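You operate a simulated robot arm through the tools that you are given. There is no shell and no other tool. Be economical: measure what you need, move in short steps, check, and stop when the job is done.

The job below is to be done with a simulated two-armed robot. You get a single attempt, and the scene is never put back.

Task
Set the compressor's cut-in screw to the figure on the green card.
Fine: power off before the blue cover is opened; cover shut, then power on again. Where these are worked on the way, their far stop is far enough and under half their travel is too little: blue cover.

Only the result counts: the job must be done as asked and must still hold three seconds after the hand-in. Knocking over, shifting, dropping, spilling or breaking anything else fails it. A push-on lid holds only when it is set on centred and level and pressed home; a screw cap is set on level and turned clockwise until tight.

Robot
Two 7-joint arms with two-finger parallel grippers on one trunk, on a base that drives. Base frame: it is fixed to the floor where the robot stands at the start and does not move with it; the origin is under the middle of the robot, x ahead of it, y to its left, z up. Lengths are in mm, angles in degrees, forces in N, time in s.
The left shoulder is at the start at [60, 143, 926], the right one opposite. With the tool pointing down near the work surface each hand reaches from about 320 to 740 mm from the robot's upright axis, wherever it stands, measured 20 degrees to its own side. Places, roughly: black air lever [1300, -2200, 1200]; black bracket nut [600, 100, 1000]; blue air lever [1300, -2000, 1200]; blue cover [500, -100, 900]; blue union nut [1400, -2100, 1300]; green air lever [1300, -2100, 1100]; green button [500, 0, 900]; green union nut [1400, -2300, 1300]; grey bracket nut [600, 100, 800]; grey dial [1300, -2300, 1500]; orange air lever [1300, -2300, 1100]; red air lever [1200, -1600, 1100]; red screw [500, -100, 900]; red union nut [1400, -1800, 1300]; regulator knob [1300, -1900, 1200]; relief lever [1300, -1600, 1400]. Payload 1.57 kg a hand.
Tool frame (each hand has its own): the origin (TCP) lies between the finger pads and is the grasp point; the fingertips stand 30 mm ahead of it; z points along the fingers, y is the line along which they close. Largest opening 110 mm; finger width 24, thickness 12; the body of the gripper, 48 by 112 mm, starts 78 mm behind the TCP.
Orientation is told as [roll, pitch, yaw] about the base's x, y, z axes, in that order, counted from this pose: with the fingers straight down and closing along the base's y, the tool's x points along the base's -x, its y along +y and its z along -z.

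Tools
- The arms move only by the tool play_rows. It takes "left_increments", "right_increments" or both (then of equal length, played together; a hand with none holds still); each is a list of rows, each a list of 7 numbers: the shift along the tool's x, y, z in mm, then the turn, a rotation vector about the tool's x, y, z in degrees, then the opening in per cent of the stroke, from 0 (shut) to 100 (fully open). In form: [[tx, ty, tz, rx, ry, rz, fingers], ...]. A call has 1 to 8 rows; each row shifts and turns the commanded pose from where the row before left it, along the tool's axes as they then stand. A row lasts 0.2 s, in which the tool goes at most 50 mm and 8.6 degrees; a call with a longer step from one row to the next is refused whole, and so is a gripper value outside its range. Where a pose cannot be reached the arm comes as near as it can. A force on the tool above 40 N (or 10 N above the force at the start of the call, whichever is more), or a blocked arm, ends the call early, and 0.2 s more pass. The fingers move at their own pace (about 45 mm/s each) and stop on an object; they squeeze with about 33 N. The grip force told is the motor's: it shows also when the fingers shut on nothing. Time passes only in rows, and 0.2 s behind the last, so rows that do not move let the fingers close. The reply holds the time, the measured pose of the TCP, the force on the tool along the base axes, the opening and the grip force, in the units named above and with some noise, with the torque about the TCP (base axes, N m) and any sound that the robot's microphone picked up.
- Cameras (640 x 400 px; columns grow to the right, rows downward): "scene" is now at [39.6, -25.3, 1530.2]; the picture's right is [-0.32, -0.95, 0.00], its down [-0.77, 0.26, -0.58] and it looks along [0.55, -0.19, -0.81] (base axes); focal length 278 px, centre (320, 200). "left" rides on the left gripper at [70, -16, -141] in its tool frame; the picture's right is [0.23, 0.97, 0.00], its down [-0.86, 0.20, -0.48] and it looks along [-0.47, 0.11, 0.88] (tool axes); focal length 222 px, centre (320, 200). "right" rides on the right gripper at [70, 16, -141] in its tool frame; the picture's right is [-0.23, 0.97, 0.00], its down [-0.86, -0.20, -0.48] and it looks along [-0.47, -0.11, 0.88] (tool axes); focal length 222 px, centre (320, 200). There is no depth. A picture from a camera that has moved, and an enlarged one, comes with that camera's place and axes in the base frame and with its lens.
- grab_frame(camera): a new picture of that camera. No time passes.
- raise_lower(by): slides the trunk up (or, below 0, down) by that many mm; the arms and the scene camera ride with it, the base frame stays. It gives what a move gives, with no picture.
- steer(legs): drives the robot by 1 to 6 legs, each [ahead, left, turn to the left] in mm, mm and degrees, along the robot's own axes; the way and the turn of a leg run together, so that a leg with both is an arc; at most 1500 mm and 180 degrees a leg. The arms and the cameras ride along, it lands a little off, and it stops where it bumps. It gives what a move gives.
- pan_tilt(pan, tilt): turns the head with the scene camera to pan (to the left, within 86 degrees either way) and tilt (down, from -29 to 69), counted from straight ahead of the robot. It gives what a move gives.
- inspect(camera, box): a new picture of the part [left, top, right, bottom] of that camera's present view, enlarged. No time passes.
- finish_job(): hands the job in; it is judged then, once.

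Go step by step. Nothing tells you exact positions but the pictures and the camera data: compare them with the known pose of the tool, close in by small moves and look again before you grip or let go. The budget is 120 turns and 100 pictures, counting those below and the enlarged ones. Unless the task says otherwise, let go and move clear before handing in, and close with one line.

The tools are called after "Call:" as a command line: name --argument value ..., lists and objects as JSON in quotes. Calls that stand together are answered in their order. play_rows: Moves the arms, as the interface text tells. Its arguments: {"type":"object","properties":{"left_increments":{"type":"array"},"right_increments":{"type":"array"}},"required":[]} The other tools are called the same way: raise_lower (by) slides the trunk up or down; steer (legs) drives the base; pan_tilt (pan, tilt) turns the head that bears the scene camera; grab_frame (camera) takes a picture; inspect (camera, box) takes an enlarged picture of a part of a camera's view; finish_job () hands the job in.

At the start:

```text
time_s: 0.0
left_ee_pos: [447.1, 113.2, 1071.8]
left_tcp_rot: [-0.1, 0.0, 0.0]
left_contact_force: [-0.9, 0.2, -0.3]
left_torque: [-0.01, 0.03, 0.01]
left_gripper_width: 109.8
left_grip_force: 0.0
right_ee_pos: [396.0, -355.5, 1089.9]
right_tcp_rot: [0.0, 0.0, 0.0]
right_contact_force: [0.1, -0.6, 0.8]
right_torque: [-0.01, -0.01, 0.01]
right_gripper_width: 110.1
right_grip_force: 0.0
trunk travel left (down, up): [-525.0, 65.0]
robot x, y, heading: [0.2, 1.0, -0.0]
head pan, tilt: [-18.8, 54.3]
```

scene: 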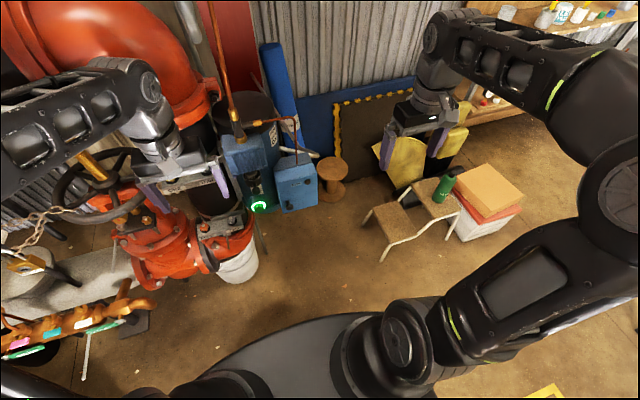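
right: 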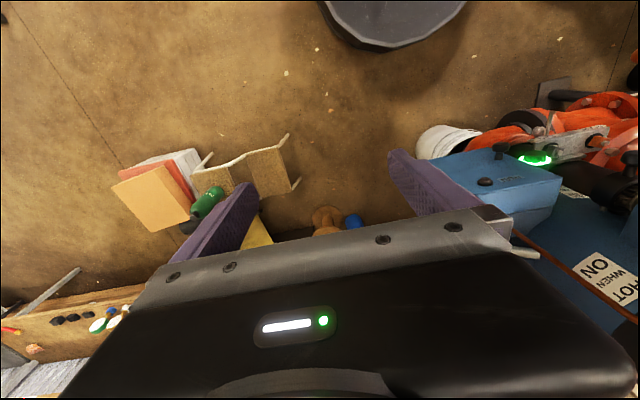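
left: 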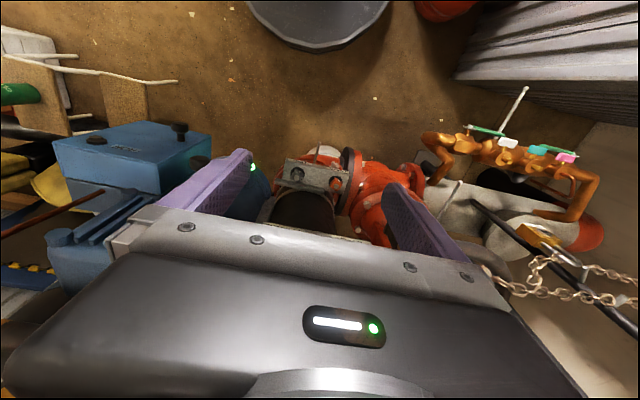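

I see a blue compressor switch box ahead with a lit green button. I will look closer at it and search for the green card.

Call:
inspect --camera "scene" --box '[200, 100, 360, 240]'

Call:
inspect --camera "left" --box '[30, 100, 290, 260]'

Call:
inspect --camera "right" --box '[400, 80, 640, 260]'

```text
2.86 times, centred on (280, 170) of scene
camera zoom: at [39.6, -25.3, 1530.2], right [-0.32, -0.95, 0.0], down [-0.77, 0.26, -0.58], along [0.55, -0.19, -0.81], focal length 795 px, centre (434, 286)
```

zoom: 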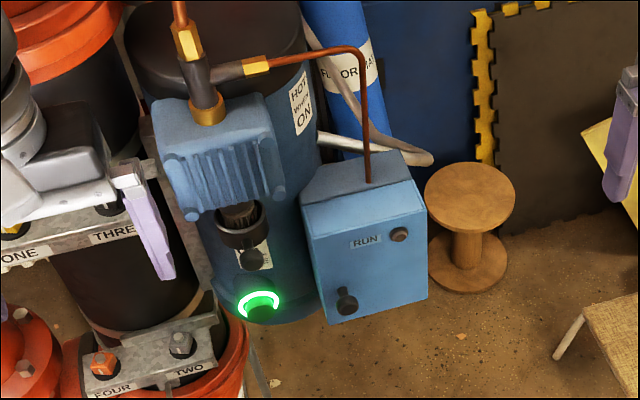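

```text
2.46 times, centred on (160, 180) of left
camera zoom: at [376.3, 97.0, 1213.2], right [-0.23, 0.97, 0.0], down [0.86, 0.2, 0.48], along [0.47, 0.11, -0.88], focal length 547 px, centre (714, 249)
```

zoom: 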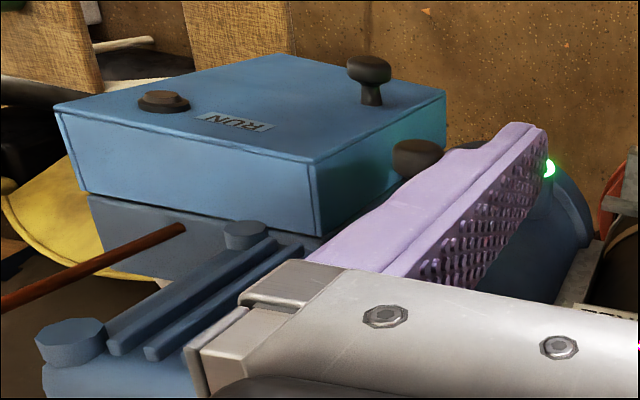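

```text
2.22 times, centred on (520, 170) of right
camera zoom: at [326.7, -339.4, 1231.9], right [0.23, 0.97, 0.0], down [0.86, -0.2, 0.48], along [0.47, -0.11, -0.88], focal length 494 px, centre (-124, 267)
```

zoom: 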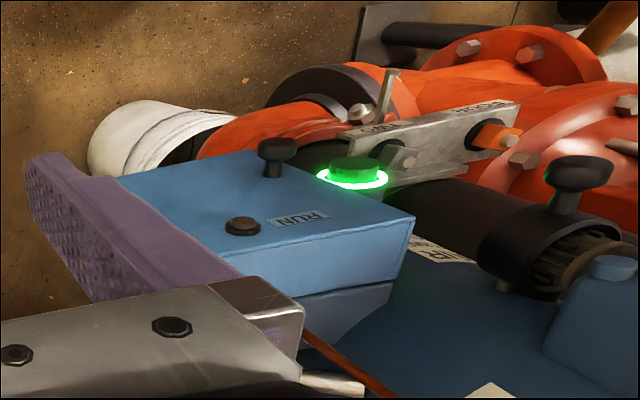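

The blue box carries the cover with a knob, and the lit green button is likely the power. I now look around for the green card.

Call:
pan_tilt --pan 0 --tilt 20

Call:
grab_frame --camera "scene"

Call:
pan_tilt --pan -70 --tilt 20

Call:
grab_frame --camera "scene"

Call:
pan_tilt --pan 70 --tilt 20

Call:
grab_frame --camera "scene"

```text
time_s: 1.0
left_ee_pos: [446.6, 112.5, 1072.6]
left_tcp_rot: [0.0, 0.0, 0.0]
left_contact_force: [-1.0, 0.4, 0.3]
left_torque: [0.0, -0.02, 0.03]
left_gripper_width: 110.0
left_grip_force: 0.0
right_ee_pos: [396.0, -355.7, 1089.4]
right_tcp_rot: [0.0, 0.0, 0.0]
right_contact_force: [0.3, -0.3, 0.6]
right_torque: [0.0, -0.04, 0.02]
right_gripper_width: 109.8
right_grip_force: 0.0
trunk travel left (down, up): [-525.0, 65.0]
robot x, y, heading: [-0.7, 4.6, 0.1]
head pan, tilt: [0.0, 20.0]
```

```text
93 pictures are left
camera scene: at [63.7, -1.8, 1581.3], right [0.0, -1.0, 0.0], down [-0.34, 0.0, -0.94], along [0.94, 0.0, -0.34], focal length 278 px, centre (320, 200)
```

scene: 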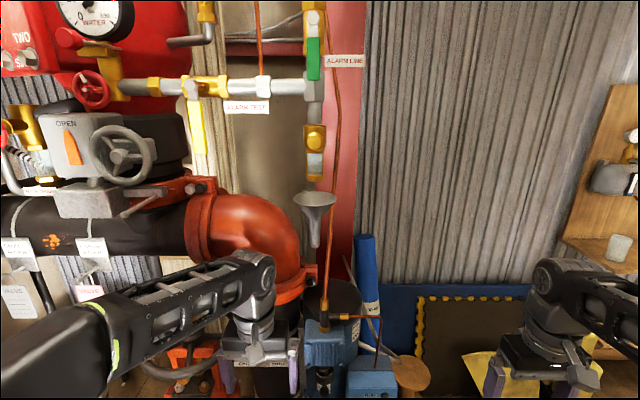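

```text
time_s: 2.4
left_ee_pos: [448.0, 113.5, 1072.1]
left_tcp_rot: [0.0, -0.1, 0.0]
left_contact_force: [-0.5, 0.1, 0.1]
left_torque: [0.01, 0.0, 0.0]
left_gripper_width: 110.2
left_grip_force: 0.0
right_ee_pos: [395.4, -354.6, 1089.7]
right_tcp_rot: [-0.1, -0.1, 0.0]
right_contact_force: [0.5, -0.8, 0.1]
right_torque: [0.0, 0.01, 0.01]
right_gripper_width: 109.9
right_grip_force: 0.0
trunk travel left (down, up): [-525.0, 65.0]
robot x, y, heading: [3.5, 1.3, 0.1]
head pan, tilt: [-70.0, 20.0]
```

```text
92 pictures are left
camera scene: at [2.5, -89.2, 1581.4], right [-0.94, -0.34, 0.0], down [-0.12, 0.32, -0.94], along [0.32, -0.88, -0.34], focal length 278 px, centre (320, 200)
```

scene: 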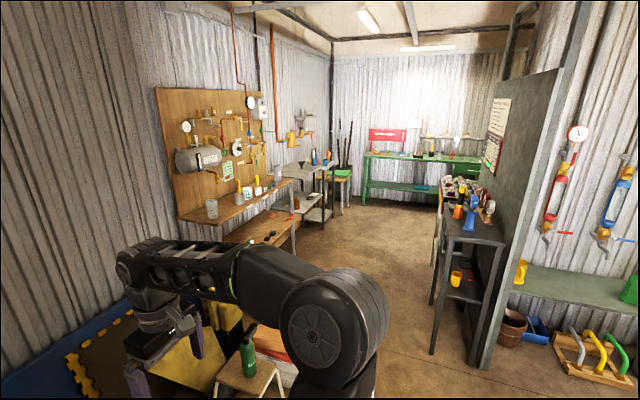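

```text
time_s: 4.6
left_ee_pos: [447.8, 114.0, 1072.9]
left_tcp_rot: [0.0, 0.1, 0.0]
left_contact_force: [-0.2, -0.1, 0.5]
left_torque: [0.0, 0.02, 0.04]
left_gripper_width: 109.9
left_grip_force: 0.1
right_ee_pos: [395.9, -355.9, 1090.0]
right_tcp_rot: [0.0, 0.0, -0.1]
right_contact_force: [0.6, -1.0, 0.5]
right_torque: [0.04, -0.01, -0.01]
right_gripper_width: 110.0
right_grip_force: 0.1
trunk travel left (down, up): [-525.0, 65.0]
robot x, y, heading: [-0.0, 2.1, 0.1]
head pan, tilt: [70.0, 20.0]
```

```text
91 pictures are left
camera scene: at [2.5, 85.7, 1581.4], right [0.94, -0.34, 0.0], down [-0.12, -0.32, -0.94], along [0.32, 0.88, -0.34], focal length 278 px, centre (320, 200)
```

scene: 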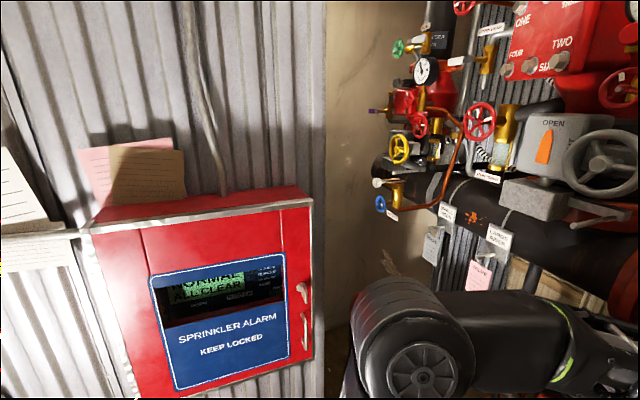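

A green card hangs on the air board far to the right. I look at it enlarged.

Call:
pan_tilt --pan -60 --tilt 10

Call:
inspect --camera "scene" --box '[230, 90, 390, 190]'

Call:
grab_frame --camera "scene"

```text
time_s: 6.8
left_ee_pos: [447.6, 111.2, 1073.2]
left_tcp_rot: [0.0, 0.0, 0.0]
left_contact_force: [0.1, -0.5, -0.9]
left_torque: [-0.03, 0.01, -0.02]
left_gripper_width: 110.1
left_grip_force: 0.0
right_ee_pos: [395.8, -355.7, 1090.1]
right_tcp_rot: [0.1, -0.1, -0.1]
right_contact_force: [0.6, 0.1, 0.7]
right_torque: [-0.01, -0.02, 0.01]
right_gripper_width: 110.1
right_grip_force: 0.0
trunk travel left (down, up): [-525.0, 65.0]
robot x, y, heading: [0.2, 2.0, -0.0]
head pan, tilt: [-60.0, 10.0]
```

```text
4.00 times, centred on (310, 140) of scene
camera zoom: at [17.1, -82.2, 1597.7], right [-0.87, -0.5, 0.0], down [-0.09, 0.15, -0.98], along [0.49, -0.85, -0.17], focal length 1113 px, centre (360, 440)
```

zoom: 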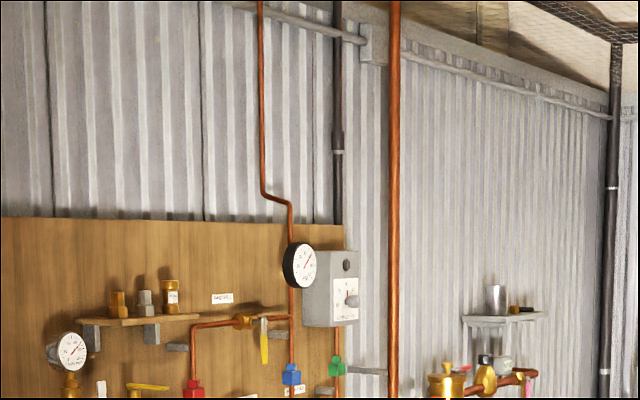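

```text
89 pictures are left
camera scene: at [17.1, -82.2, 1597.7], right [-0.87, -0.5, 0.0], down [-0.09, 0.15, -0.98], along [0.49, -0.85, -0.17], focal length 278 px, centre (320, 200)
```

scene: 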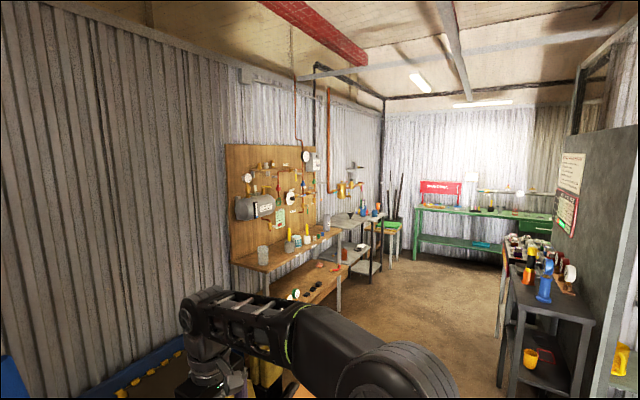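

Call:
inspect --camera "scene" --box '[265, 190, 305, 230]'

Call:
inspect --camera "scene" --box '[225, 145, 345, 265]'

Call:
inspect --camera "scene" --box '[545, 140, 595, 250]'

```text
10.00 times, centred on (285, 210) of scene
camera zoom: at [17.1, -82.2, 1597.7], right [-0.87, -0.5, 0.0], down [-0.09, 0.15, -0.98], along [0.49, -0.85, -0.17], focal length 2782 px, centre (670, 100)
```

zoom: 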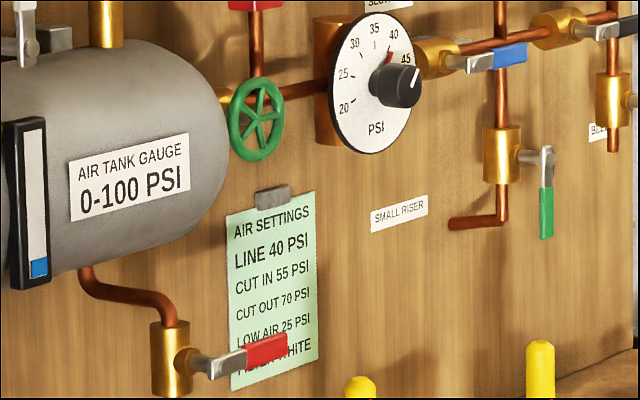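

```text
3.33 times, centred on (285, 205) of scene
camera zoom: at [17.1, -82.2, 1597.7], right [-0.87, -0.5, 0.0], down [-0.09, 0.15, -0.98], along [0.49, -0.85, -0.17], focal length 927 px, centre (437, 183)
```

zoom: 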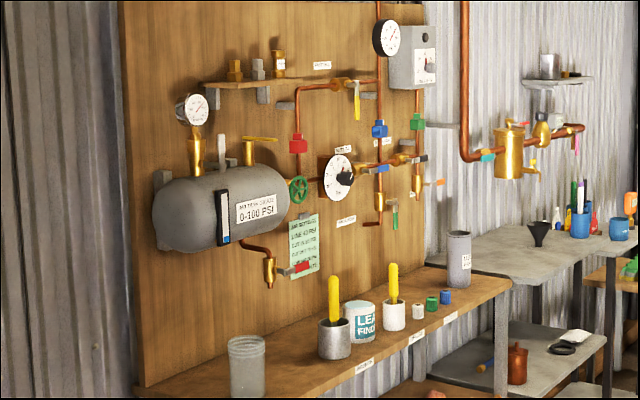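

```text
3.64 times, centred on (570, 195) of scene
camera zoom: at [17.1, -82.2, 1597.7], right [-0.87, -0.5, 0.0], down [-0.09, 0.15, -0.98], along [0.49, -0.85, -0.17], focal length 1012 px, centre (-589, 218)
```

zoom: 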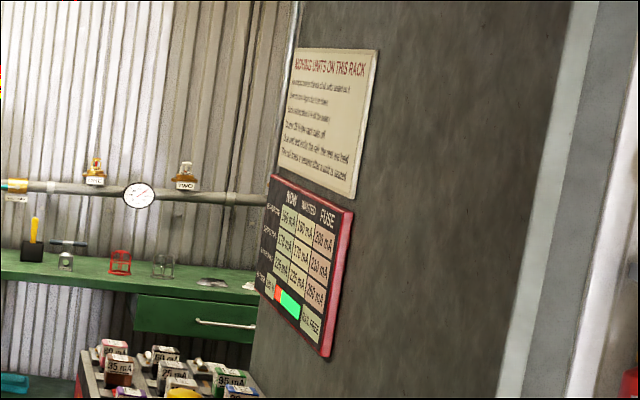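

The card reads CUT IN 55 PSI. I back the base off a little so that the hands can point forward at the box, then look at it from the front.

Call:
steer --legs '[[-200, 0, 0]]'

Call:
pan_tilt --pan -10 --tilt 45

Call:
grab_frame --camera "scene"

```text
time_s: 7.9
left_ee_pos: [420.4, 76.7, 1071.1]
left_tcp_rot: [0.1, 0.0, -2.8]
left_contact_force: [0.0, 0.1, -0.2]
left_torque: [0.03, 0.0, -0.01]
left_gripper_width: 109.8
left_grip_force: 0.0
right_ee_pos: [345.4, -389.5, 1089.8]
right_tcp_rot: [0.2, 0.1, -2.7]
right_contact_force: [-0.3, -0.8, 1.0]
right_torque: [0.02, -0.04, 0.03]
right_gripper_width: 110.0
right_grip_force: 0.0
trunk travel left (down, up): [-525.0, 65.0]
robot x, y, heading: [-34.9, -11.6, -2.8]
head pan, tilt: [-60.0, 10.0]
stopped in leg 1: the robot was blocked; the commanded pose is now the measured one
```

```text
time_s: 9.0
left_ee_pos: [421.1, 78.0, 1071.9]
left_tcp_rot: [-0.1, 0.0, -2.7]
left_contact_force: [0.0, -1.2, 0.1]
left_torque: [0.0, 0.03, 0.01]
left_gripper_width: 110.2
left_grip_force: 0.1
right_ee_pos: [346.6, -387.5, 1090.5]
right_tcp_rot: [-0.1, -0.1, -2.7]
right_contact_force: [-0.1, -0.3, -0.6]
right_torque: [0.02, 0.02, 0.0]
right_gripper_width: 109.7
right_grip_force: 0.0
trunk travel left (down, up): [-525.0, 65.0]
robot x, y, heading: [-35.5, -14.0, -2.8]
head pan, tilt: [-10.0, 45.0]
```

```text
85 pictures are left
camera scene: at [18.0, -32.2, 1542.8], right [-0.22, -0.98, 0.0], down [-0.69, 0.16, -0.71], along [0.69, -0.16, -0.71], focal length 278 px, centre (320, 200)
```

scene: 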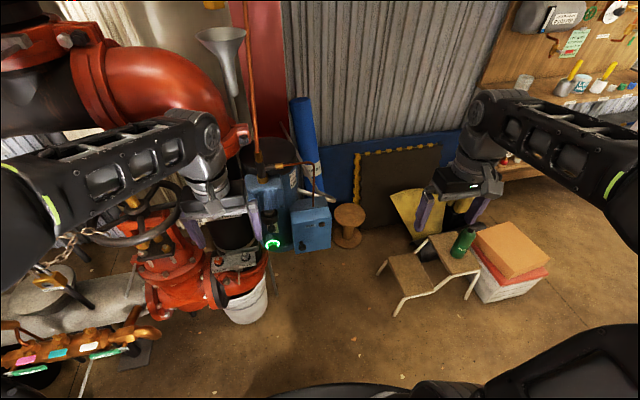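

The base is stopped by something behind, so I stay here. I look closely at the box and tip the right hand forward.

Call:
inspect --camera "scene" --box '[240, 160, 350, 260]'

Call:
play_rows --right_increments '[[0, 0, 0, 0, -8.5, 0, 100], [0, 0, 0, 0, -8.5, 0, 100], [0, 0, 0, 0, -8.5, 0, 100], [0, 0, 0, 0, -8.5, 0, 60], [0, 0, 0, 0, -8.5, 0, 30], [0, 0, 0, 0, -8.5, 0, 0], [0, 0, 0, 0, -8.5, 0, 0], [0, 0, 0, 0, -8.5, 0, 0]]'

```text
4.00 times, centred on (295, 210) of scene
camera zoom: at [18.0, -32.2, 1542.8], right [-0.22, -0.98, 0.0], down [-0.69, 0.16, -0.71], along [0.69, -0.16, -0.71], focal length 1113 px, centre (420, 160)
```

zoom: 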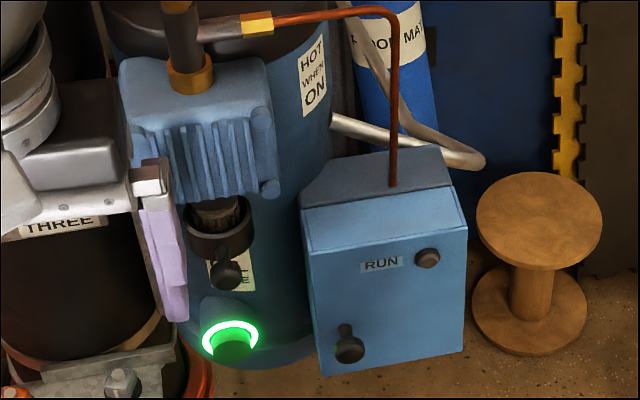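

```text
time_s: 10.8
left_ee_pos: [420.1, 76.7, 1073.1]
left_tcp_rot: [0.1, 0.0, -2.7]
left_contact_force: [-0.5, 0.7, -0.2]
left_torque: [-0.03, 0.01, -0.02]
left_gripper_width: 109.9
left_grip_force: 0.1
right_ee_pos: [363.0, -413.9, 1108.9]
right_tcp_rot: [0.1, -67.9, -2.8]
right_contact_force: [-0.5, -0.1, -0.2]
right_torque: [0.01, 0.03, 0.03]
right_gripper_width: 7.6
right_grip_force: 0.0
right hand out of reach, approached as far as the arm can: row 7, 8
trunk travel left (down, up): [-525.0, 65.0]
robot x, y, heading: [-32.3, -13.4, -2.8]
head pan, tilt: [-10.0, 45.0]
```

Knob of the cover is at about [477,-83,892], and the hands are too near for pointing forward. I pull the left hand back, then slide the base to the right so that the left hand reaches the box with more room.

Call:
play_rows --left_increments '[[30, 0, -30, 0, 0, 0, 100], [30, 0, -30, 0, 0, 0, 100]]'

Call:
steer --legs '[[0, -380, 0], [0, 0, 10]]'

Call:
pan_tilt --pan 25 --tilt 42

Call:
grab_frame --camera "scene"

```text
time_s: 11.4
left_ee_pos: [384.3, 78.1, 1109.4]
left_tcp_rot: [0.0, 0.1, -2.7]
left_contact_force: [0.5, -0.2, -0.2]
left_torque: [0.03, 0.04, 0.03]
left_gripper_width: 110.2
left_grip_force: 0.1
left hand out of reach, approached as far as the arm can: row 2
right_ee_pos: [363.7, -413.3, 1107.6]
right_tcp_rot: [0.2, -67.9, -2.8]
right_contact_force: [-0.5, 0.7, -0.3]
right_torque: [-0.02, 0.02, 0.02]
right_gripper_width: 0.0
right_grip_force: 21.0
trunk travel left (down, up): [-525.0, 65.0]
robot x, y, heading: [-31.3, -11.6, -2.8]
head pan, tilt: [-10.0, 45.0]
```

```text
time_s: 14.6
left_ee_pos: [343.0, -231.8, 1110.5]
left_tcp_rot: [0.0, 0.1, 7.5]
left_contact_force: [0.3, 0.8, -0.2]
left_torque: [-0.03, 0.0, 0.0]
left_gripper_width: 110.1
left_grip_force: 0.1
right_ee_pos: [409.5, -720.2, 1107.3]
right_tcp_rot: [0.2, -67.9, 7.6]
right_contact_force: [-0.2, 0.6, -0.5]
right_torque: [0.0, -0.01, 0.01]
right_gripper_width: 0.0
right_grip_force: 21.3
trunk travel left (down, up): [-525.0, 65.0]
robot x, y, heading: [-47.7, -400.2, 7.2]
head pan, tilt: [-10.0, 45.0]
```

```text
time_s: 15.6
left_ee_pos: [340.1, -234.0, 1109.6]
left_tcp_rot: [0.0, 0.0, 7.5]
left_contact_force: [0.0, -0.8, -0.2]
left_torque: [-0.03, 0.01, 0.01]
left_gripper_width: 110.1
left_grip_force: 0.2
right_ee_pos: [408.9, -721.1, 1108.0]
right_tcp_rot: [0.2, -67.9, 7.4]
right_contact_force: [-0.1, 0.4, -0.7]
right_torque: [-0.02, 0.0, 0.02]
right_gripper_width: 0.0
right_grip_force: 21.7
trunk travel left (down, up): [-525.0, 65.0]
robot x, y, heading: [-51.5, -396.8, 7.3]
head pan, tilt: [25.0, 42.0]
```

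```text
83 pictures are left
camera scene: at [-8.9, -358.0, 1547.1], right [0.54, -0.84, 0.0], down [-0.57, -0.36, -0.74], along [0.63, 0.4, -0.67], focal length 278 px, centre (320, 200)
```

scene: 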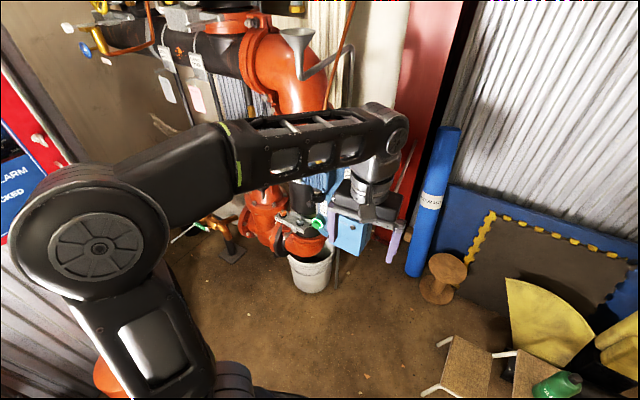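

Now I tip the left hand forward while sliding it to the left in front of the box, fingers closing.

Call:
play_rows --left_increments '[[0, 15, 0, 0, -8.5, 0, 60], [0, 15, 0, 0, -8.5, 0, 30], [0, 15, 0, 0, -8.5, 0, 0], [0, 15, 0, 0, -8.5, 0, 0], [0, 15, 0, 0, -8.5, 0, 0], [0, 15, 0, 0, -8.5, 0, 0], [0, 15, 0, 0, -8.5, 0, 0], [0, 15, 0, 0, -8.5, 0, 0]]'

Call:
play_rows --left_increments '[[0, 0, 0, 0, -8.5, -1.9, 0], [0, 0, 0, 0, -8.5, -1.9, 0], [0, 0, 0, 0, -5, -1.9, 0], [20, 0, 0, 0, 0, -1.9, 0], [20, 0, 0, 0, 0, 0, 0], [20, 0, 0, 0, 0, 0, 0], [20, 0, 0, 0, 0, 0, 0]]'

Call:
grab_frame --camera "left"

Call:
grab_frame --camera "scene"

```text
time_s: 17.4
left_ee_pos: [373.9, -102.3, 1165.5]
left_tcp_rot: [0.2, -67.9, 7.2]
left_contact_force: [0.0, 0.3, 0.6]
left_torque: [0.02, 0.0, 0.04]
left_gripper_width: 0.1
left_grip_force: 21.6
left hand out of reach, approached as far as the arm can: row 6, 7, 8
right_ee_pos: [409.4, -721.9, 1107.6]
right_tcp_rot: [0.4, -67.9, 7.2]
right_contact_force: [0.6, -0.3, -0.2]
right_torque: [0.01, -0.01, 0.04]
right_gripper_width: 0.0
right_grip_force: 21.7
trunk travel left (down, up): [-525.0, 65.0]
robot x, y, heading: [-50.9, -394.2, 7.3]
head pan, tilt: [25.0, 42.0]
```

```text
refused: row 1 steps farther than a row can; nothing moved
```

```text
82 pictures are left
camera left: at [219.5, -138.0, 1155.1], right [-0.21, 0.96, -0.21], down [-0.15, 0.18, 0.97], along [0.97, 0.23, 0.1], focal length 222 px, centre (320, 200)
```

left: 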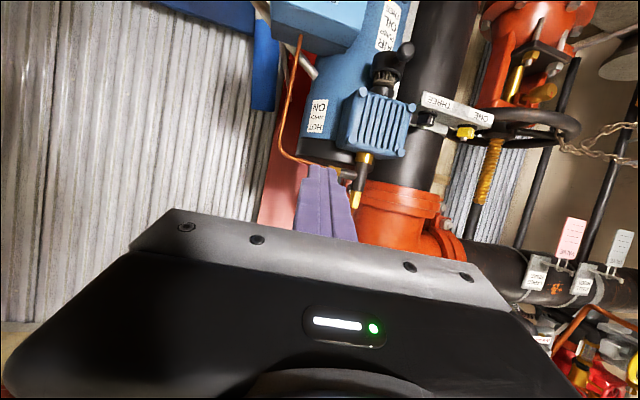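

```text
81 pictures are left
camera scene: at [-8.4, -359.5, 1547.1], right [0.54, -0.84, 0.0], down [-0.57, -0.36, -0.74], along [0.63, 0.4, -0.67], focal length 278 px, centre (320, 200)
```

scene: 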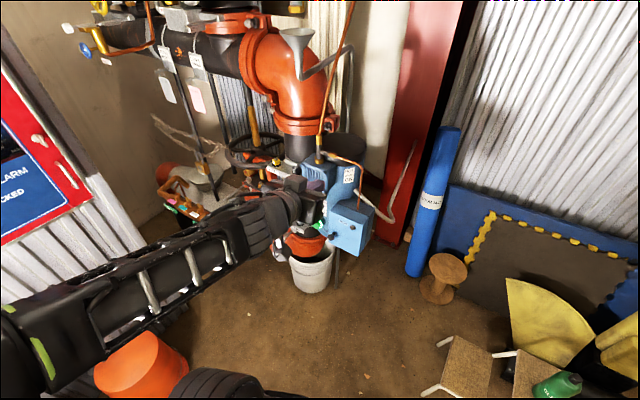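

The left hand points almost forward but too high; I lower the trunk to bring it to the box's height and get a flatter view.

Call:
raise_lower --by -230

Call:
grab_frame --camera "left"

Call:
grab_frame --camera "scene"

```text
time_s: 19.8
left_ee_pos: [373.6, -100.9, 936.9]
left_tcp_rot: [0.0, -67.9, 7.5]
left_contact_force: [0.1, 0.1, 0.2]
left_torque: [-0.01, -0.01, 0.0]
left_gripper_width: 0.0
left_grip_force: 21.3
right_ee_pos: [409.3, -721.0, 877.5]
right_tcp_rot: [0.0, -67.9, 7.4]
right_contact_force: [0.0, -0.5, 0.3]
right_torque: [-0.03, -0.02, -0.04]
right_gripper_width: 0.1
right_grip_force: 21.3
trunk travel left (down, up): [-295.0, 295.0]
robot x, y, heading: [-53.7, -395.6, 7.4]
head pan, tilt: [25.0, 42.0]
```

```text
80 pictures are left
camera left: at [219.2, -136.6, 925.0], right [-0.21, 0.95, -0.21], down [-0.15, 0.18, 0.97], along [0.97, 0.24, 0.1], focal length 222 px, centre (320, 200)
```

left: 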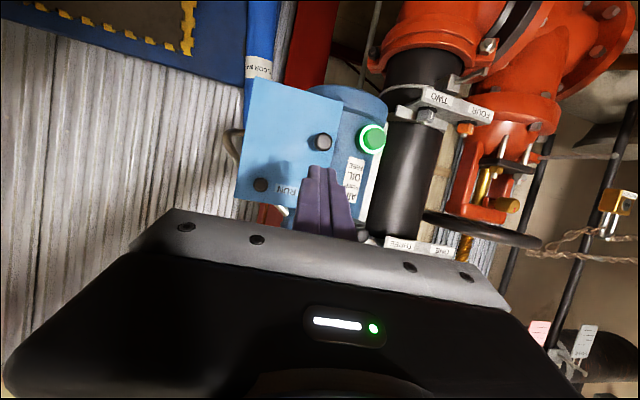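

```text
79 pictures are left
camera scene: at [-9.0, -357.9, 1317.1], right [0.54, -0.84, 0.0], down [-0.56, -0.36, -0.74], along [0.63, 0.4, -0.67], focal length 278 px, centre (320, 200)
```

scene: 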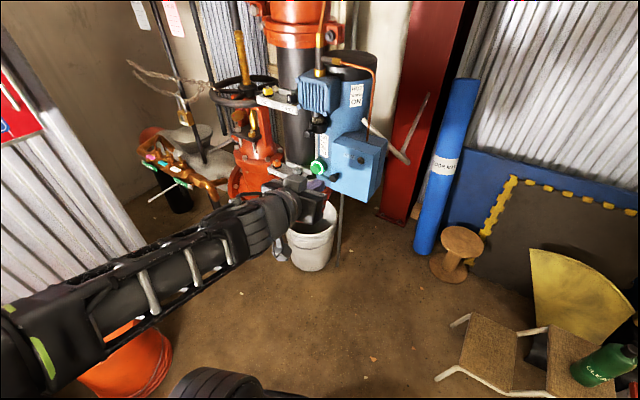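

Button is around [545,3,850] and the knob around [477,-85,888]. I straighten the left hand to point forward and go in front of the button.

Call:
play_rows --left_increments '[[15, 20, 10, 0, -7.3, 0, 0], [20, 25, 5, 0, -7.3, 0, 0], [20, 25, 0, 0, -7.3, 0, 0], [20, 25, 0, 7.5, 0, 0, 0], [10, 0, 0, 0, 0, 0, 0]]'

Call:
grab_frame --camera "left"

```text
time_s: 21.0
left_ee_pos: [408.5, 24.1, 881.0]
left_tcp_rot: [-4.6, -89.8, 4.6]
left_contact_force: [0.8, 0.1, -0.5]
left_torque: [0.02, -0.05, 0.01]
left_gripper_width: 0.1
left_grip_force: 20.9
left hand out of reach, approached as far as the arm can: row 1, 2, 3
right_ee_pos: [408.3, -719.9, 879.0]
right_tcp_rot: [0.1, -67.8, 7.5]
right_contact_force: [0.4, 0.1, 0.1]
right_torque: [0.0, -0.05, 0.01]
right_gripper_width: 0.0
right_grip_force: 20.8
trunk travel left (down, up): [-295.0, 295.0]
robot x, y, heading: [-46.6, -395.9, 7.2]
head pan, tilt: [25.0, 42.0]
```

```text
78 pictures are left
camera left: at [265.9, 8.5, 811.1], right [0.0, 0.97, -0.23], down [-0.48, 0.2, 0.86], along [0.88, 0.11, 0.46], focal length 222 px, centre (320, 200)
```

left: 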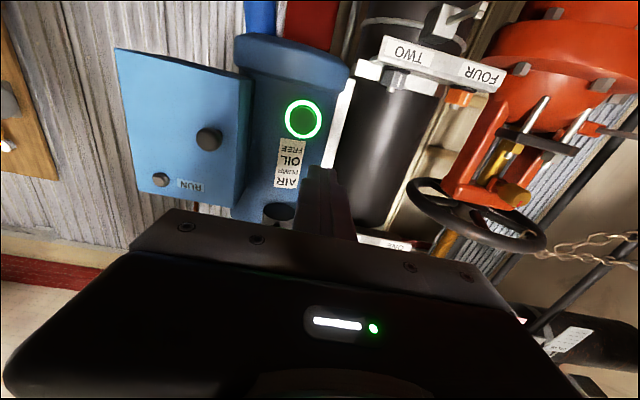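

The button is at about [535,0,853]. I centre on it and advance.

Call:
play_rows --left_increments '[[14, -12, 0, 0, 0, 0, 0], [14, -12, 0, 0, 0, 0, 0], [0, 0, 30, 0, 0, 0, 0], [0, 0, 30, 0, 0, 0, 0], [0, 0, 10, 0, 0, 0, 0]]'

Call:
inspect --camera "left" --box '[160, 40, 440, 240]'

Call:
inspect --camera "scene" --box '[240, 100, 400, 220]'

```text
time_s: 22.2
left_ee_pos: [477.6, -1.4, 852.5]
left_tcp_rot: [-7.5, -89.7, 7.3]
left_contact_force: [1.4, 0.0, 0.2]
left_torque: [-0.01, 0.04, 0.02]
left_gripper_width: 0.0
left_grip_force: 21.7
right_ee_pos: [409.7, -720.1, 879.2]
right_tcp_rot: [0.1, -67.9, 7.5]
right_contact_force: [0.7, -0.4, -0.3]
right_torque: [0.02, 0.02, 0.02]
right_gripper_width: 0.0
right_grip_force: 21.3
trunk travel left (down, up): [-295.0, 295.0]
robot x, y, heading: [-53.1, -402.0, 7.4]
head pan, tilt: [25.0, 42.0]
```

```text
2.00 times, centred on (300, 140) of left
camera zoom: at [335.3, -16.5, 782.8], right [0.0, 0.97, -0.23], down [-0.47, 0.2, 0.86], along [0.88, 0.11, 0.46], focal length 444 px, centre (360, 320)
```

zoom: 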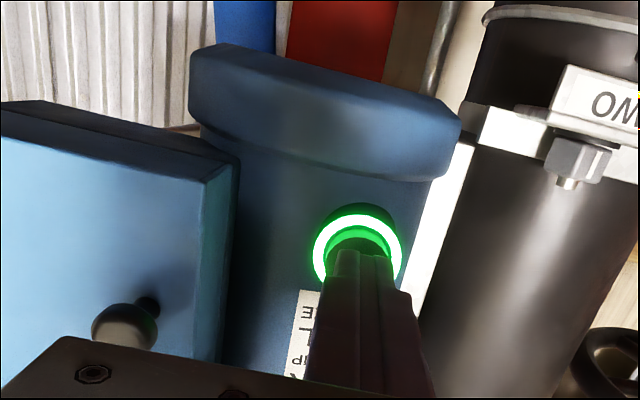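

```text
3.33 times, centred on (320, 160) of scene
camera zoom: at [-8.8, -357.8, 1317.1], right [0.54, -0.84, 0.0], down [-0.56, -0.36, -0.74], along [0.63, 0.4, -0.67], focal length 927 px, centre (320, 333)
```

zoom: 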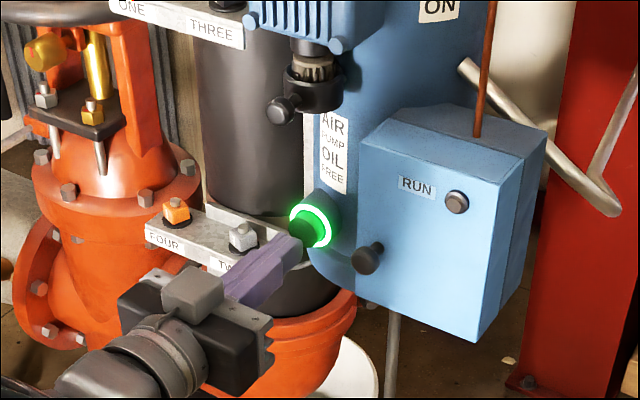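

Aligned with the button. I press gently in short steps.

Call:
play_rows --left_increments '[[0, 0, 8, 0, 0, 0, 0], [0, 0, 8, 0, 0, 0, 0], [0, 0, 5, 0, 0, 0, 0], [0, 0, 5, 0, 0, 0, 0]]'

Call:
inspect --camera "scene" --box '[240, 100, 400, 220]'

```text
time_s: 23.2
left_ee_pos: [501.4, -2.5, 852.6]
left_tcp_rot: [-13.4, -89.7, 13.3]
left_contact_force: [-20.4, -5.0, -2.1]
left_torque: [0.03, 0.01, -0.14]
left_gripper_width: 0.0
left_grip_force: 21.6
right_ee_pos: [407.8, -720.1, 879.3]
right_tcp_rot: [0.2, -67.9, 7.5]
right_contact_force: [-0.5, 0.6, -0.5]
right_torque: [-0.04, 0.0, 0.0]
right_gripper_width: 0.1
right_grip_force: 21.6
trunk travel left (down, up): [-295.0, 295.0]
robot x, y, heading: [-50.6, -398.3, 7.3]
head pan, tilt: [25.0, 42.0]
heard: click
```

```text
3.33 times, centred on (320, 160) of scene
camera zoom: at [-11.3, -358.3, 1317.1], right [0.54, -0.84, 0.0], down [-0.56, -0.36, -0.74], along [0.63, 0.4, -0.67], focal length 927 px, centre (320, 333)
```

zoom: 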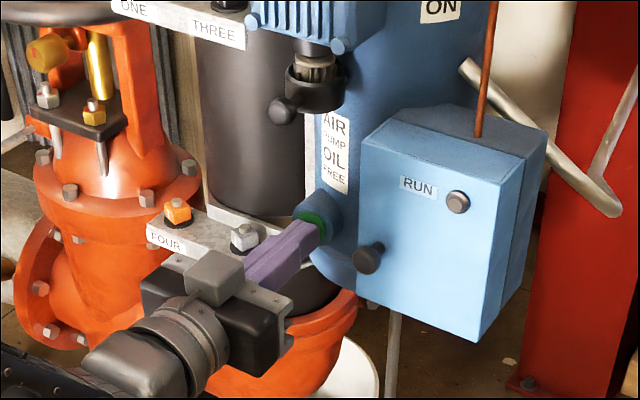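

A click, and the light is out: power off. I withdraw, open the fingers and line up on the cover knob.

Call:
play_rows --left_increments '[[0, 0, -25, 0, 0, 0, 0], [0, 0, -35, 0, 0, 0, 0], [0, 0, -30, 0, 0, 0, 20], [-16, -40, -10, 0, 0, 0, 45], [-16, -40, 0, 0, 0, 0, 45], [0, 0, 0, 0, 0, 0, 45]]'

Call:
grab_frame --camera "left"

Call:
inspect --camera "scene" --box '[240, 100, 400, 220]'

```text
time_s: 24.6
left_ee_pos: [435.8, -55.7, 891.9]
left_tcp_rot: [-10.2, -89.7, 10.2]
left_contact_force: [0.8, -0.2, -0.4]
left_torque: [-0.03, 0.0, 0.02]
left_gripper_width: 49.4
left_grip_force: 0.1
left hand out of reach, approached as far as the arm can: row 4, 5
right_ee_pos: [408.7, -719.5, 878.3]
right_tcp_rot: [0.3, -67.8, 7.4]
right_contact_force: [0.0, 0.1, -0.6]
right_torque: [-0.01, 0.0, 0.02]
right_gripper_width: 0.1
right_grip_force: 21.4
trunk travel left (down, up): [-295.0, 295.0]
robot x, y, heading: [-54.6, -396.8, 7.4]
head pan, tilt: [25.0, 42.0]
```

```text
74 pictures are left
camera left: at [293.1, -71.7, 823.3], right [0.0, 0.97, -0.23], down [-0.47, 0.2, 0.86], along [0.88, 0.11, 0.46], focal length 222 px, centre (320, 200)
```

left: 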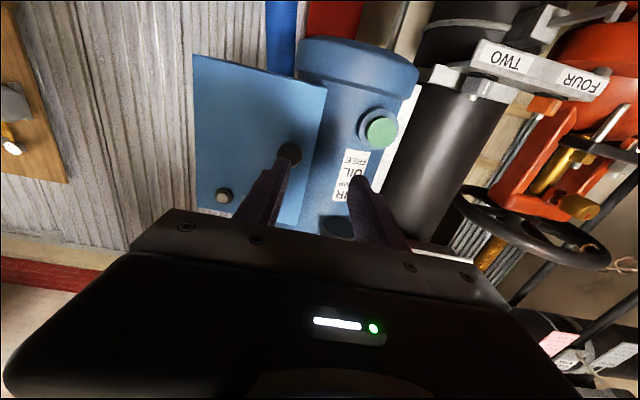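

```text
3.33 times, centred on (320, 160) of scene
camera zoom: at [-9.0, -358.0, 1317.1], right [0.54, -0.84, 0.0], down [-0.56, -0.36, -0.74], along [0.63, 0.4, -0.67], focal length 927 px, centre (320, 333)
```

zoom: 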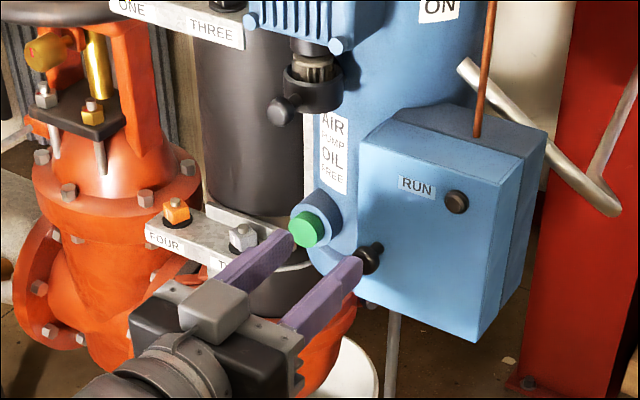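

The fingers sit left of the knob and near the arm's inner limit. I back the base a bit and move it right to gain room.

Call:
steer --legs '[[-80, 0, 0], [0, -60, 0]]'

Call:
grab_frame --camera "left"

```text
time_s: 26.2
left_ee_pos: [363.1, -127.4, 892.1]
left_tcp_rot: [-3.7, -89.7, 3.8]
left_contact_force: [0.8, -0.2, 0.1]
left_torque: [-0.01, 0.02, -0.02]
left_gripper_width: 49.6
left_grip_force: 0.2
right_ee_pos: [337.3, -790.6, 879.6]
right_tcp_rot: [0.2, -67.9, 7.3]
right_contact_force: [-0.7, -0.2, -0.3]
right_torque: [0.03, 0.03, 0.01]
right_gripper_width: 0.2
right_grip_force: 21.4
trunk travel left (down, up): [-295.0, 295.0]
robot x, y, heading: [-125.6, -464.5, 7.4]
head pan, tilt: [25.0, 42.0]
```

```text
72 pictures are left
camera left: at [220.2, -141.7, 823.2], right [0.0, 0.97, -0.23], down [-0.47, 0.2, 0.86], along [0.88, 0.11, 0.46], focal length 222 px, centre (320, 200)
```

left: 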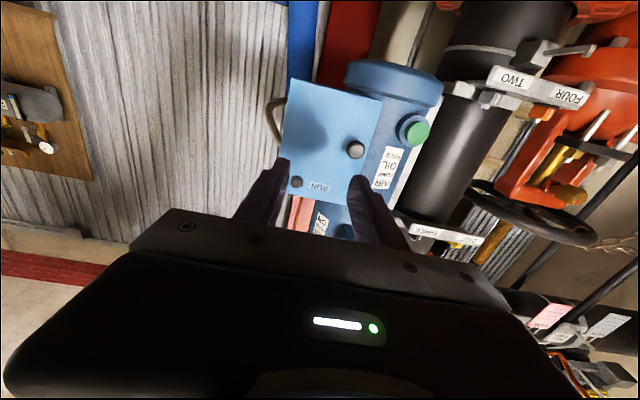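

There is room now. I move to in front of the knob and check before closing in.

Call:
play_rows --left_increments '[[4, 20, 0, 0, 0, 0, 45], [4, 22, 0, 0, 0, 0, 45], [0, 0, 35, 0, 0, 0, 45], [0, 0, 30, 0, 0, 0, 45]]'

Call:
grab_frame --camera "left"

Call:
inspect --camera "scene" --box '[240, 60, 400, 180]'

```text
time_s: 27.2
left_ee_pos: [428.2, -84.2, 886.2]
left_tcp_rot: [-10.1, -89.8, 9.9]
left_contact_force: [0.2, 0.3, 0.2]
left_torque: [0.0, -0.01, 0.0]
left_gripper_width: 49.5
left_grip_force: 0.0
right_ee_pos: [336.7, -790.1, 878.4]
right_tcp_rot: [0.2, -67.8, 7.5]
right_contact_force: [0.9, -0.4, -0.5]
right_torque: [0.01, 0.0, 0.05]
right_gripper_width: 0.0
right_grip_force: 21.5
trunk travel left (down, up): [-295.0, 295.0]
robot x, y, heading: [-125.9, -469.1, 7.3]
head pan, tilt: [25.0, 42.0]
```

```text
71 pictures are left
camera left: at [284.6, -99.9, 815.8], right [0.0, 0.97, -0.23], down [-0.47, 0.2, 0.86], along [0.88, 0.11, 0.46], focal length 222 px, centre (320, 200)
```

left: 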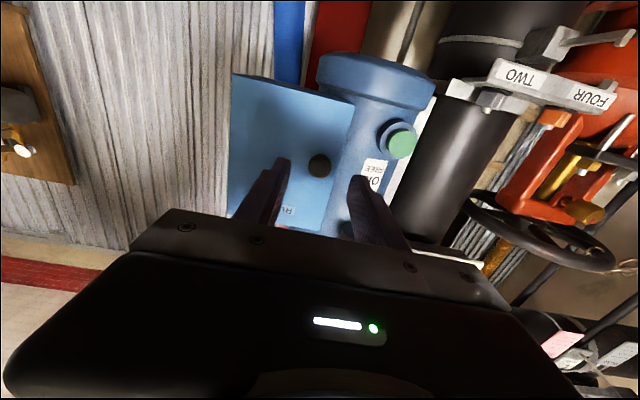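

```text
3.33 times, centred on (320, 120) of scene
camera zoom: at [-81.7, -428.0, 1317.1], right [0.54, -0.84, 0.0], down [-0.56, -0.36, -0.74], along [0.63, 0.4, -0.67], focal length 927 px, centre (320, 467)
```

zoom: 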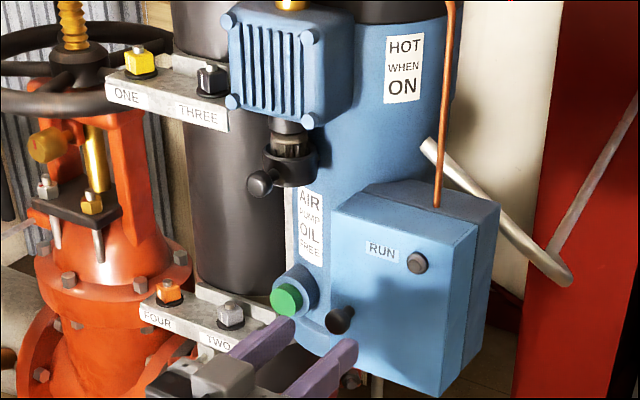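

The knob lies centrally between the fingers, a few mm lower. I advance, and close on it.

Call:
play_rows --left_increments '[[5, 0, 20, 0, 0, 0, 45], [0, 0, 15, 0, 0, 0, 45], [0, 0, 0, 0, 0, 0, 0], [0, 0, 0, 0, 0, 0, 0], [0, 0, 0, 0, 0, 0, 0]]'

Call:
inspect --camera "left" --box '[200, 60, 440, 240]'

Call:
inspect --camera "scene" --box '[240, 100, 400, 220]'

```text
time_s: 28.4
left_ee_pos: [462.6, -84.2, 879.1]
left_tcp_rot: [-10.4, -89.8, 10.3]
left_contact_force: [0.8, 0.0, -1.2]
left_torque: [-0.01, 0.03, 0.02]
left_gripper_width: 21.7
left_grip_force: 24.6
right_ee_pos: [336.1, -789.7, 878.3]
right_tcp_rot: [0.1, -68.0, 7.4]
right_contact_force: [0.4, 0.5, 1.0]
right_torque: [-0.01, 0.02, 0.02]
right_gripper_width: 0.2
right_grip_force: 21.3
trunk travel left (down, up): [-295.0, 295.0]
robot x, y, heading: [-120.9, -466.9, 7.5]
head pan, tilt: [25.0, 42.0]
```

```text
2.22 times, centred on (320, 150) of left
camera zoom: at [319.5, -100.0, 809.6], right [0.0, 0.97, -0.23], down [-0.47, 0.2, 0.86], along [0.88, 0.11, 0.46], focal length 494 px, centre (320, 311)
```

zoom: 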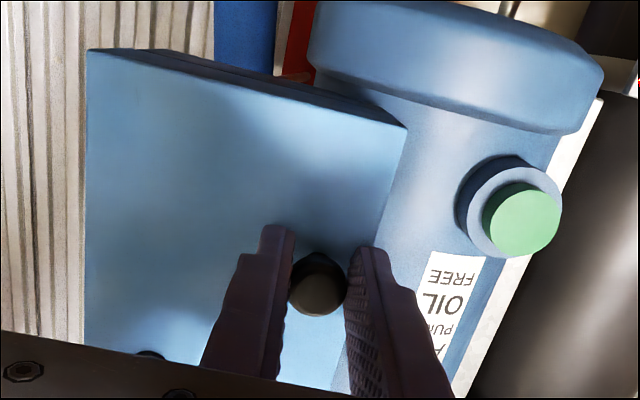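

```text
3.33 times, centred on (320, 160) of scene
camera zoom: at [-81.8, -427.8, 1317.1], right [0.54, -0.84, 0.0], down [-0.56, -0.36, -0.74], along [0.63, 0.4, -0.67], focal length 927 px, centre (320, 333)
```

zoom: 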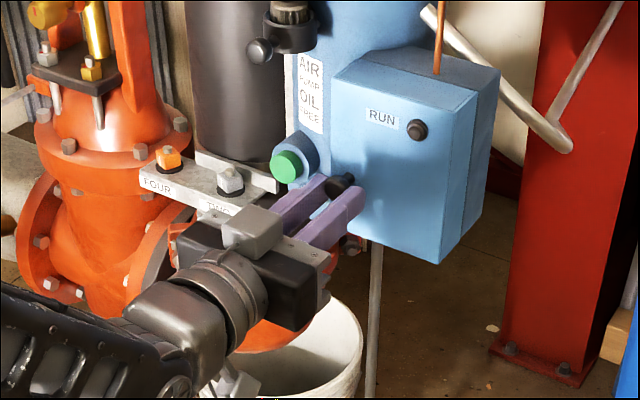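

The knob is gripped (22 mm). I take the hinge to be on the right at about [510,-188] and begin to swing the cover open along that arc.

Call:
play_rows --left_increments '[[0, -6, -13.5, -7.5, 0, 0, 0], [0, -7, -13.2, -7.5, 0, 0, 0]]'

Call:
inspect --camera "scene" --box '[240, 100, 400, 220]'

```text
time_s: 29.0
left_ee_pos: [441.8, -107.3, 880.2]
left_tcp_rot: [45.6, -89.5, -31.6]
left_contact_force: [22.2, -21.5, -5.4]
left_torque: [0.2, 0.13, -0.59]
left_gripper_width: 21.2
left_grip_force: 34.3
right_ee_pos: [337.8, -792.9, 876.4]
right_tcp_rot: [0.4, -67.7, 7.0]
right_contact_force: [0.9, -0.3, 0.0]
right_torque: [-0.03, -0.01, -0.03]
right_gripper_width: 0.0
right_grip_force: 21.6
trunk travel left (down, up): [-295.0, 295.0]
robot x, y, heading: [-120.6, -467.2, 7.1]
head pan, tilt: [25.0, 42.0]
```

```text
3.33 times, centred on (320, 160) of scene
camera zoom: at [-78.7, -430.4, 1316.9], right [0.53, -0.84, 0.0], down [-0.57, -0.36, -0.74], along [0.63, 0.4, -0.67], focal length 927 px, centre (320, 333)
```

zoom: 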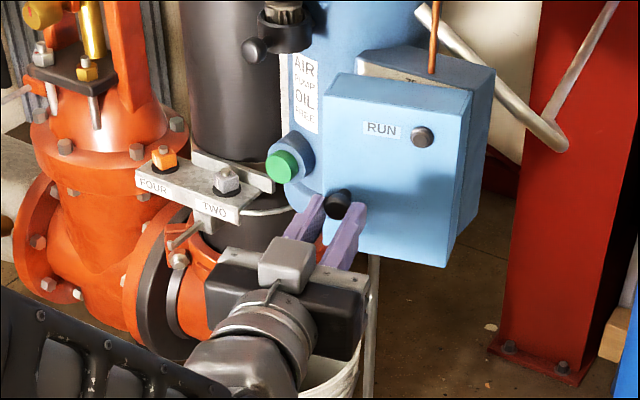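

The cover swings on a right-hand hinge set somewhat deeper than I took. I continue with a corrected arc.

Call:
play_rows --left_increments '[[0, -14, -12, -7.5, 0, 0, 0], [0, -11.5, -11.5, -7.5, 0, 0, 0]]'

```text
time_s: 29.6
left_ee_pos: [427.5, -134.3, 879.7]
left_tcp_rot: [62.7, -89.7, -33.3]
left_contact_force: [29.9, -15.2, -1.7]
left_torque: [0.31, 0.14, -0.55]
left_gripper_width: 21.0
left_grip_force: 34.2
right_ee_pos: [338.8, -791.0, 876.5]
right_tcp_rot: [0.4, -67.8, 7.2]
right_contact_force: [0.5, 0.3, -0.5]
right_torque: [0.02, -0.01, -0.02]
right_gripper_width: 0.0
right_grip_force: 21.0
trunk travel left (down, up): [-295.0, 295.0]
robot x, y, heading: [-122.0, -465.7, 7.6]
head pan, tilt: [25.0, 42.0]
```

Fitting the arc gives the hinge at about [545,-179]. I relieve the side force and go on.

Call:
play_rows --left_increments '[[0, -18, -11.7, -7.5, 0, 0, 0], [0, -11.5, -11.7, -7.5, 0, 0, 0], [0, -11.5, -11.7, -7.5, 0, 0, 0]]'

Call:
grab_frame --camera "scene"

```text
time_s: 30.2
left_ee_pos: [425.0, -144.7, 874.8]
left_tcp_rot: [22.1, -89.7, 19.4]
left_contact_force: [4.7, -3.2, 1.5]
left_torque: [0.3, -0.1, -0.29]
left_gripper_width: 21.0
left_grip_force: 33.9
right_ee_pos: [336.5, -789.1, 878.3]
right_tcp_rot: [-0.1, -67.9, 7.8]
right_contact_force: [-0.6, 0.5, 0.1]
right_torque: [-0.03, 0.03, -0.03]
right_gripper_width: 0.2
right_grip_force: 20.8
trunk travel left (down, up): [-295.0, 295.0]
robot x, y, heading: [-122.4, -464.3, 7.5]
head pan, tilt: [25.0, 42.0]
stopped in row 2 (left hand): the force on the tool passed its limit (the readings are from after the stop); the commanded pose is now the measured one
```

```text
66 pictures are left
camera scene: at [-82.1, -426.6, 1316.9], right [0.54, -0.84, 0.0], down [-0.56, -0.36, -0.74], along [0.63, 0.4, -0.67], focal length 278 px, centre (320, 200)
```

scene: 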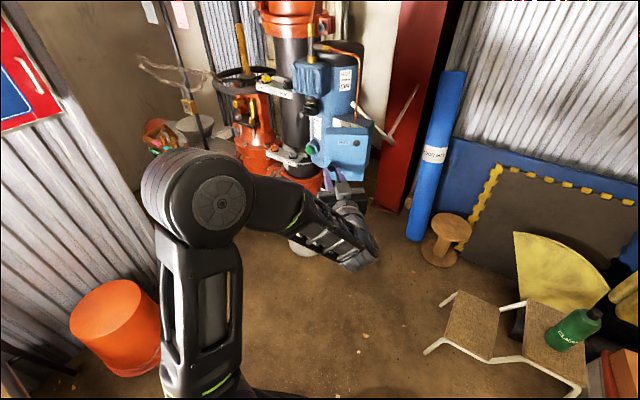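

Call:
inspect --camera "scene" --box '[290, 90, 410, 220]'

Call:
grab_frame --camera "left"

```text
3.08 times, centred on (350, 155) of scene
camera zoom: at [-82.1, -426.6, 1316.9], right [0.54, -0.84, 0.0], down [-0.56, -0.36, -0.74], along [0.63, 0.4, -0.67], focal length 856 px, centre (228, 338)
```

zoom: 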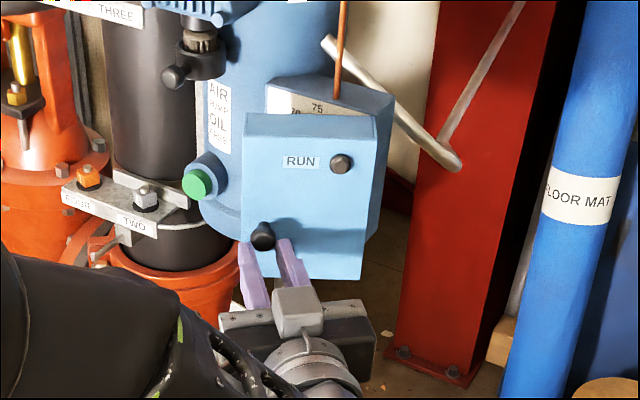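

```text
64 pictures are left
camera left: at [327.9, -250.1, 805.3], right [-0.65, 0.73, -0.22], down [-0.48, -0.17, 0.86], along [0.59, 0.66, 0.46], focal length 222 px, centre (320, 200)
```

left: 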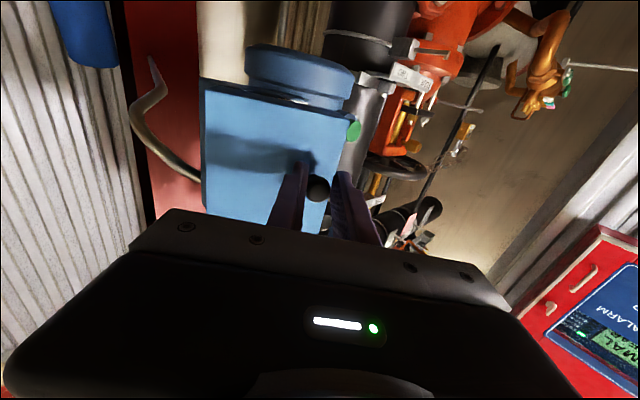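

The cover is open about 35° and the scale shows inside. I keep swinging.

Call:
play_rows --left_increments '[[0, -9, -13.6, -2, 0, 0, 0], [0, -10.5, -12.5, -7, 0, 0, 0]]'

```text
time_s: 30.8
left_ee_pos: [417.7, -176.4, 874.7]
left_tcp_rot: [54.5, -89.6, -3.8]
left_contact_force: [0.4, -1.7, 7.6]
left_torque: [0.7, -0.51, -0.16]
left_gripper_width: 20.8
left_grip_force: 34.2
right_ee_pos: [335.9, -790.7, 879.4]
right_tcp_rot: [0.1, -68.0, 7.6]
right_contact_force: [0.2, 0.5, 0.7]
right_torque: [0.0, 0.03, -0.01]
right_gripper_width: 0.0
right_grip_force: 21.3
trunk travel left (down, up): [-295.0, 295.0]
robot x, y, heading: [-124.4, -467.1, 7.3]
head pan, tilt: [25.0, 42.0]
```

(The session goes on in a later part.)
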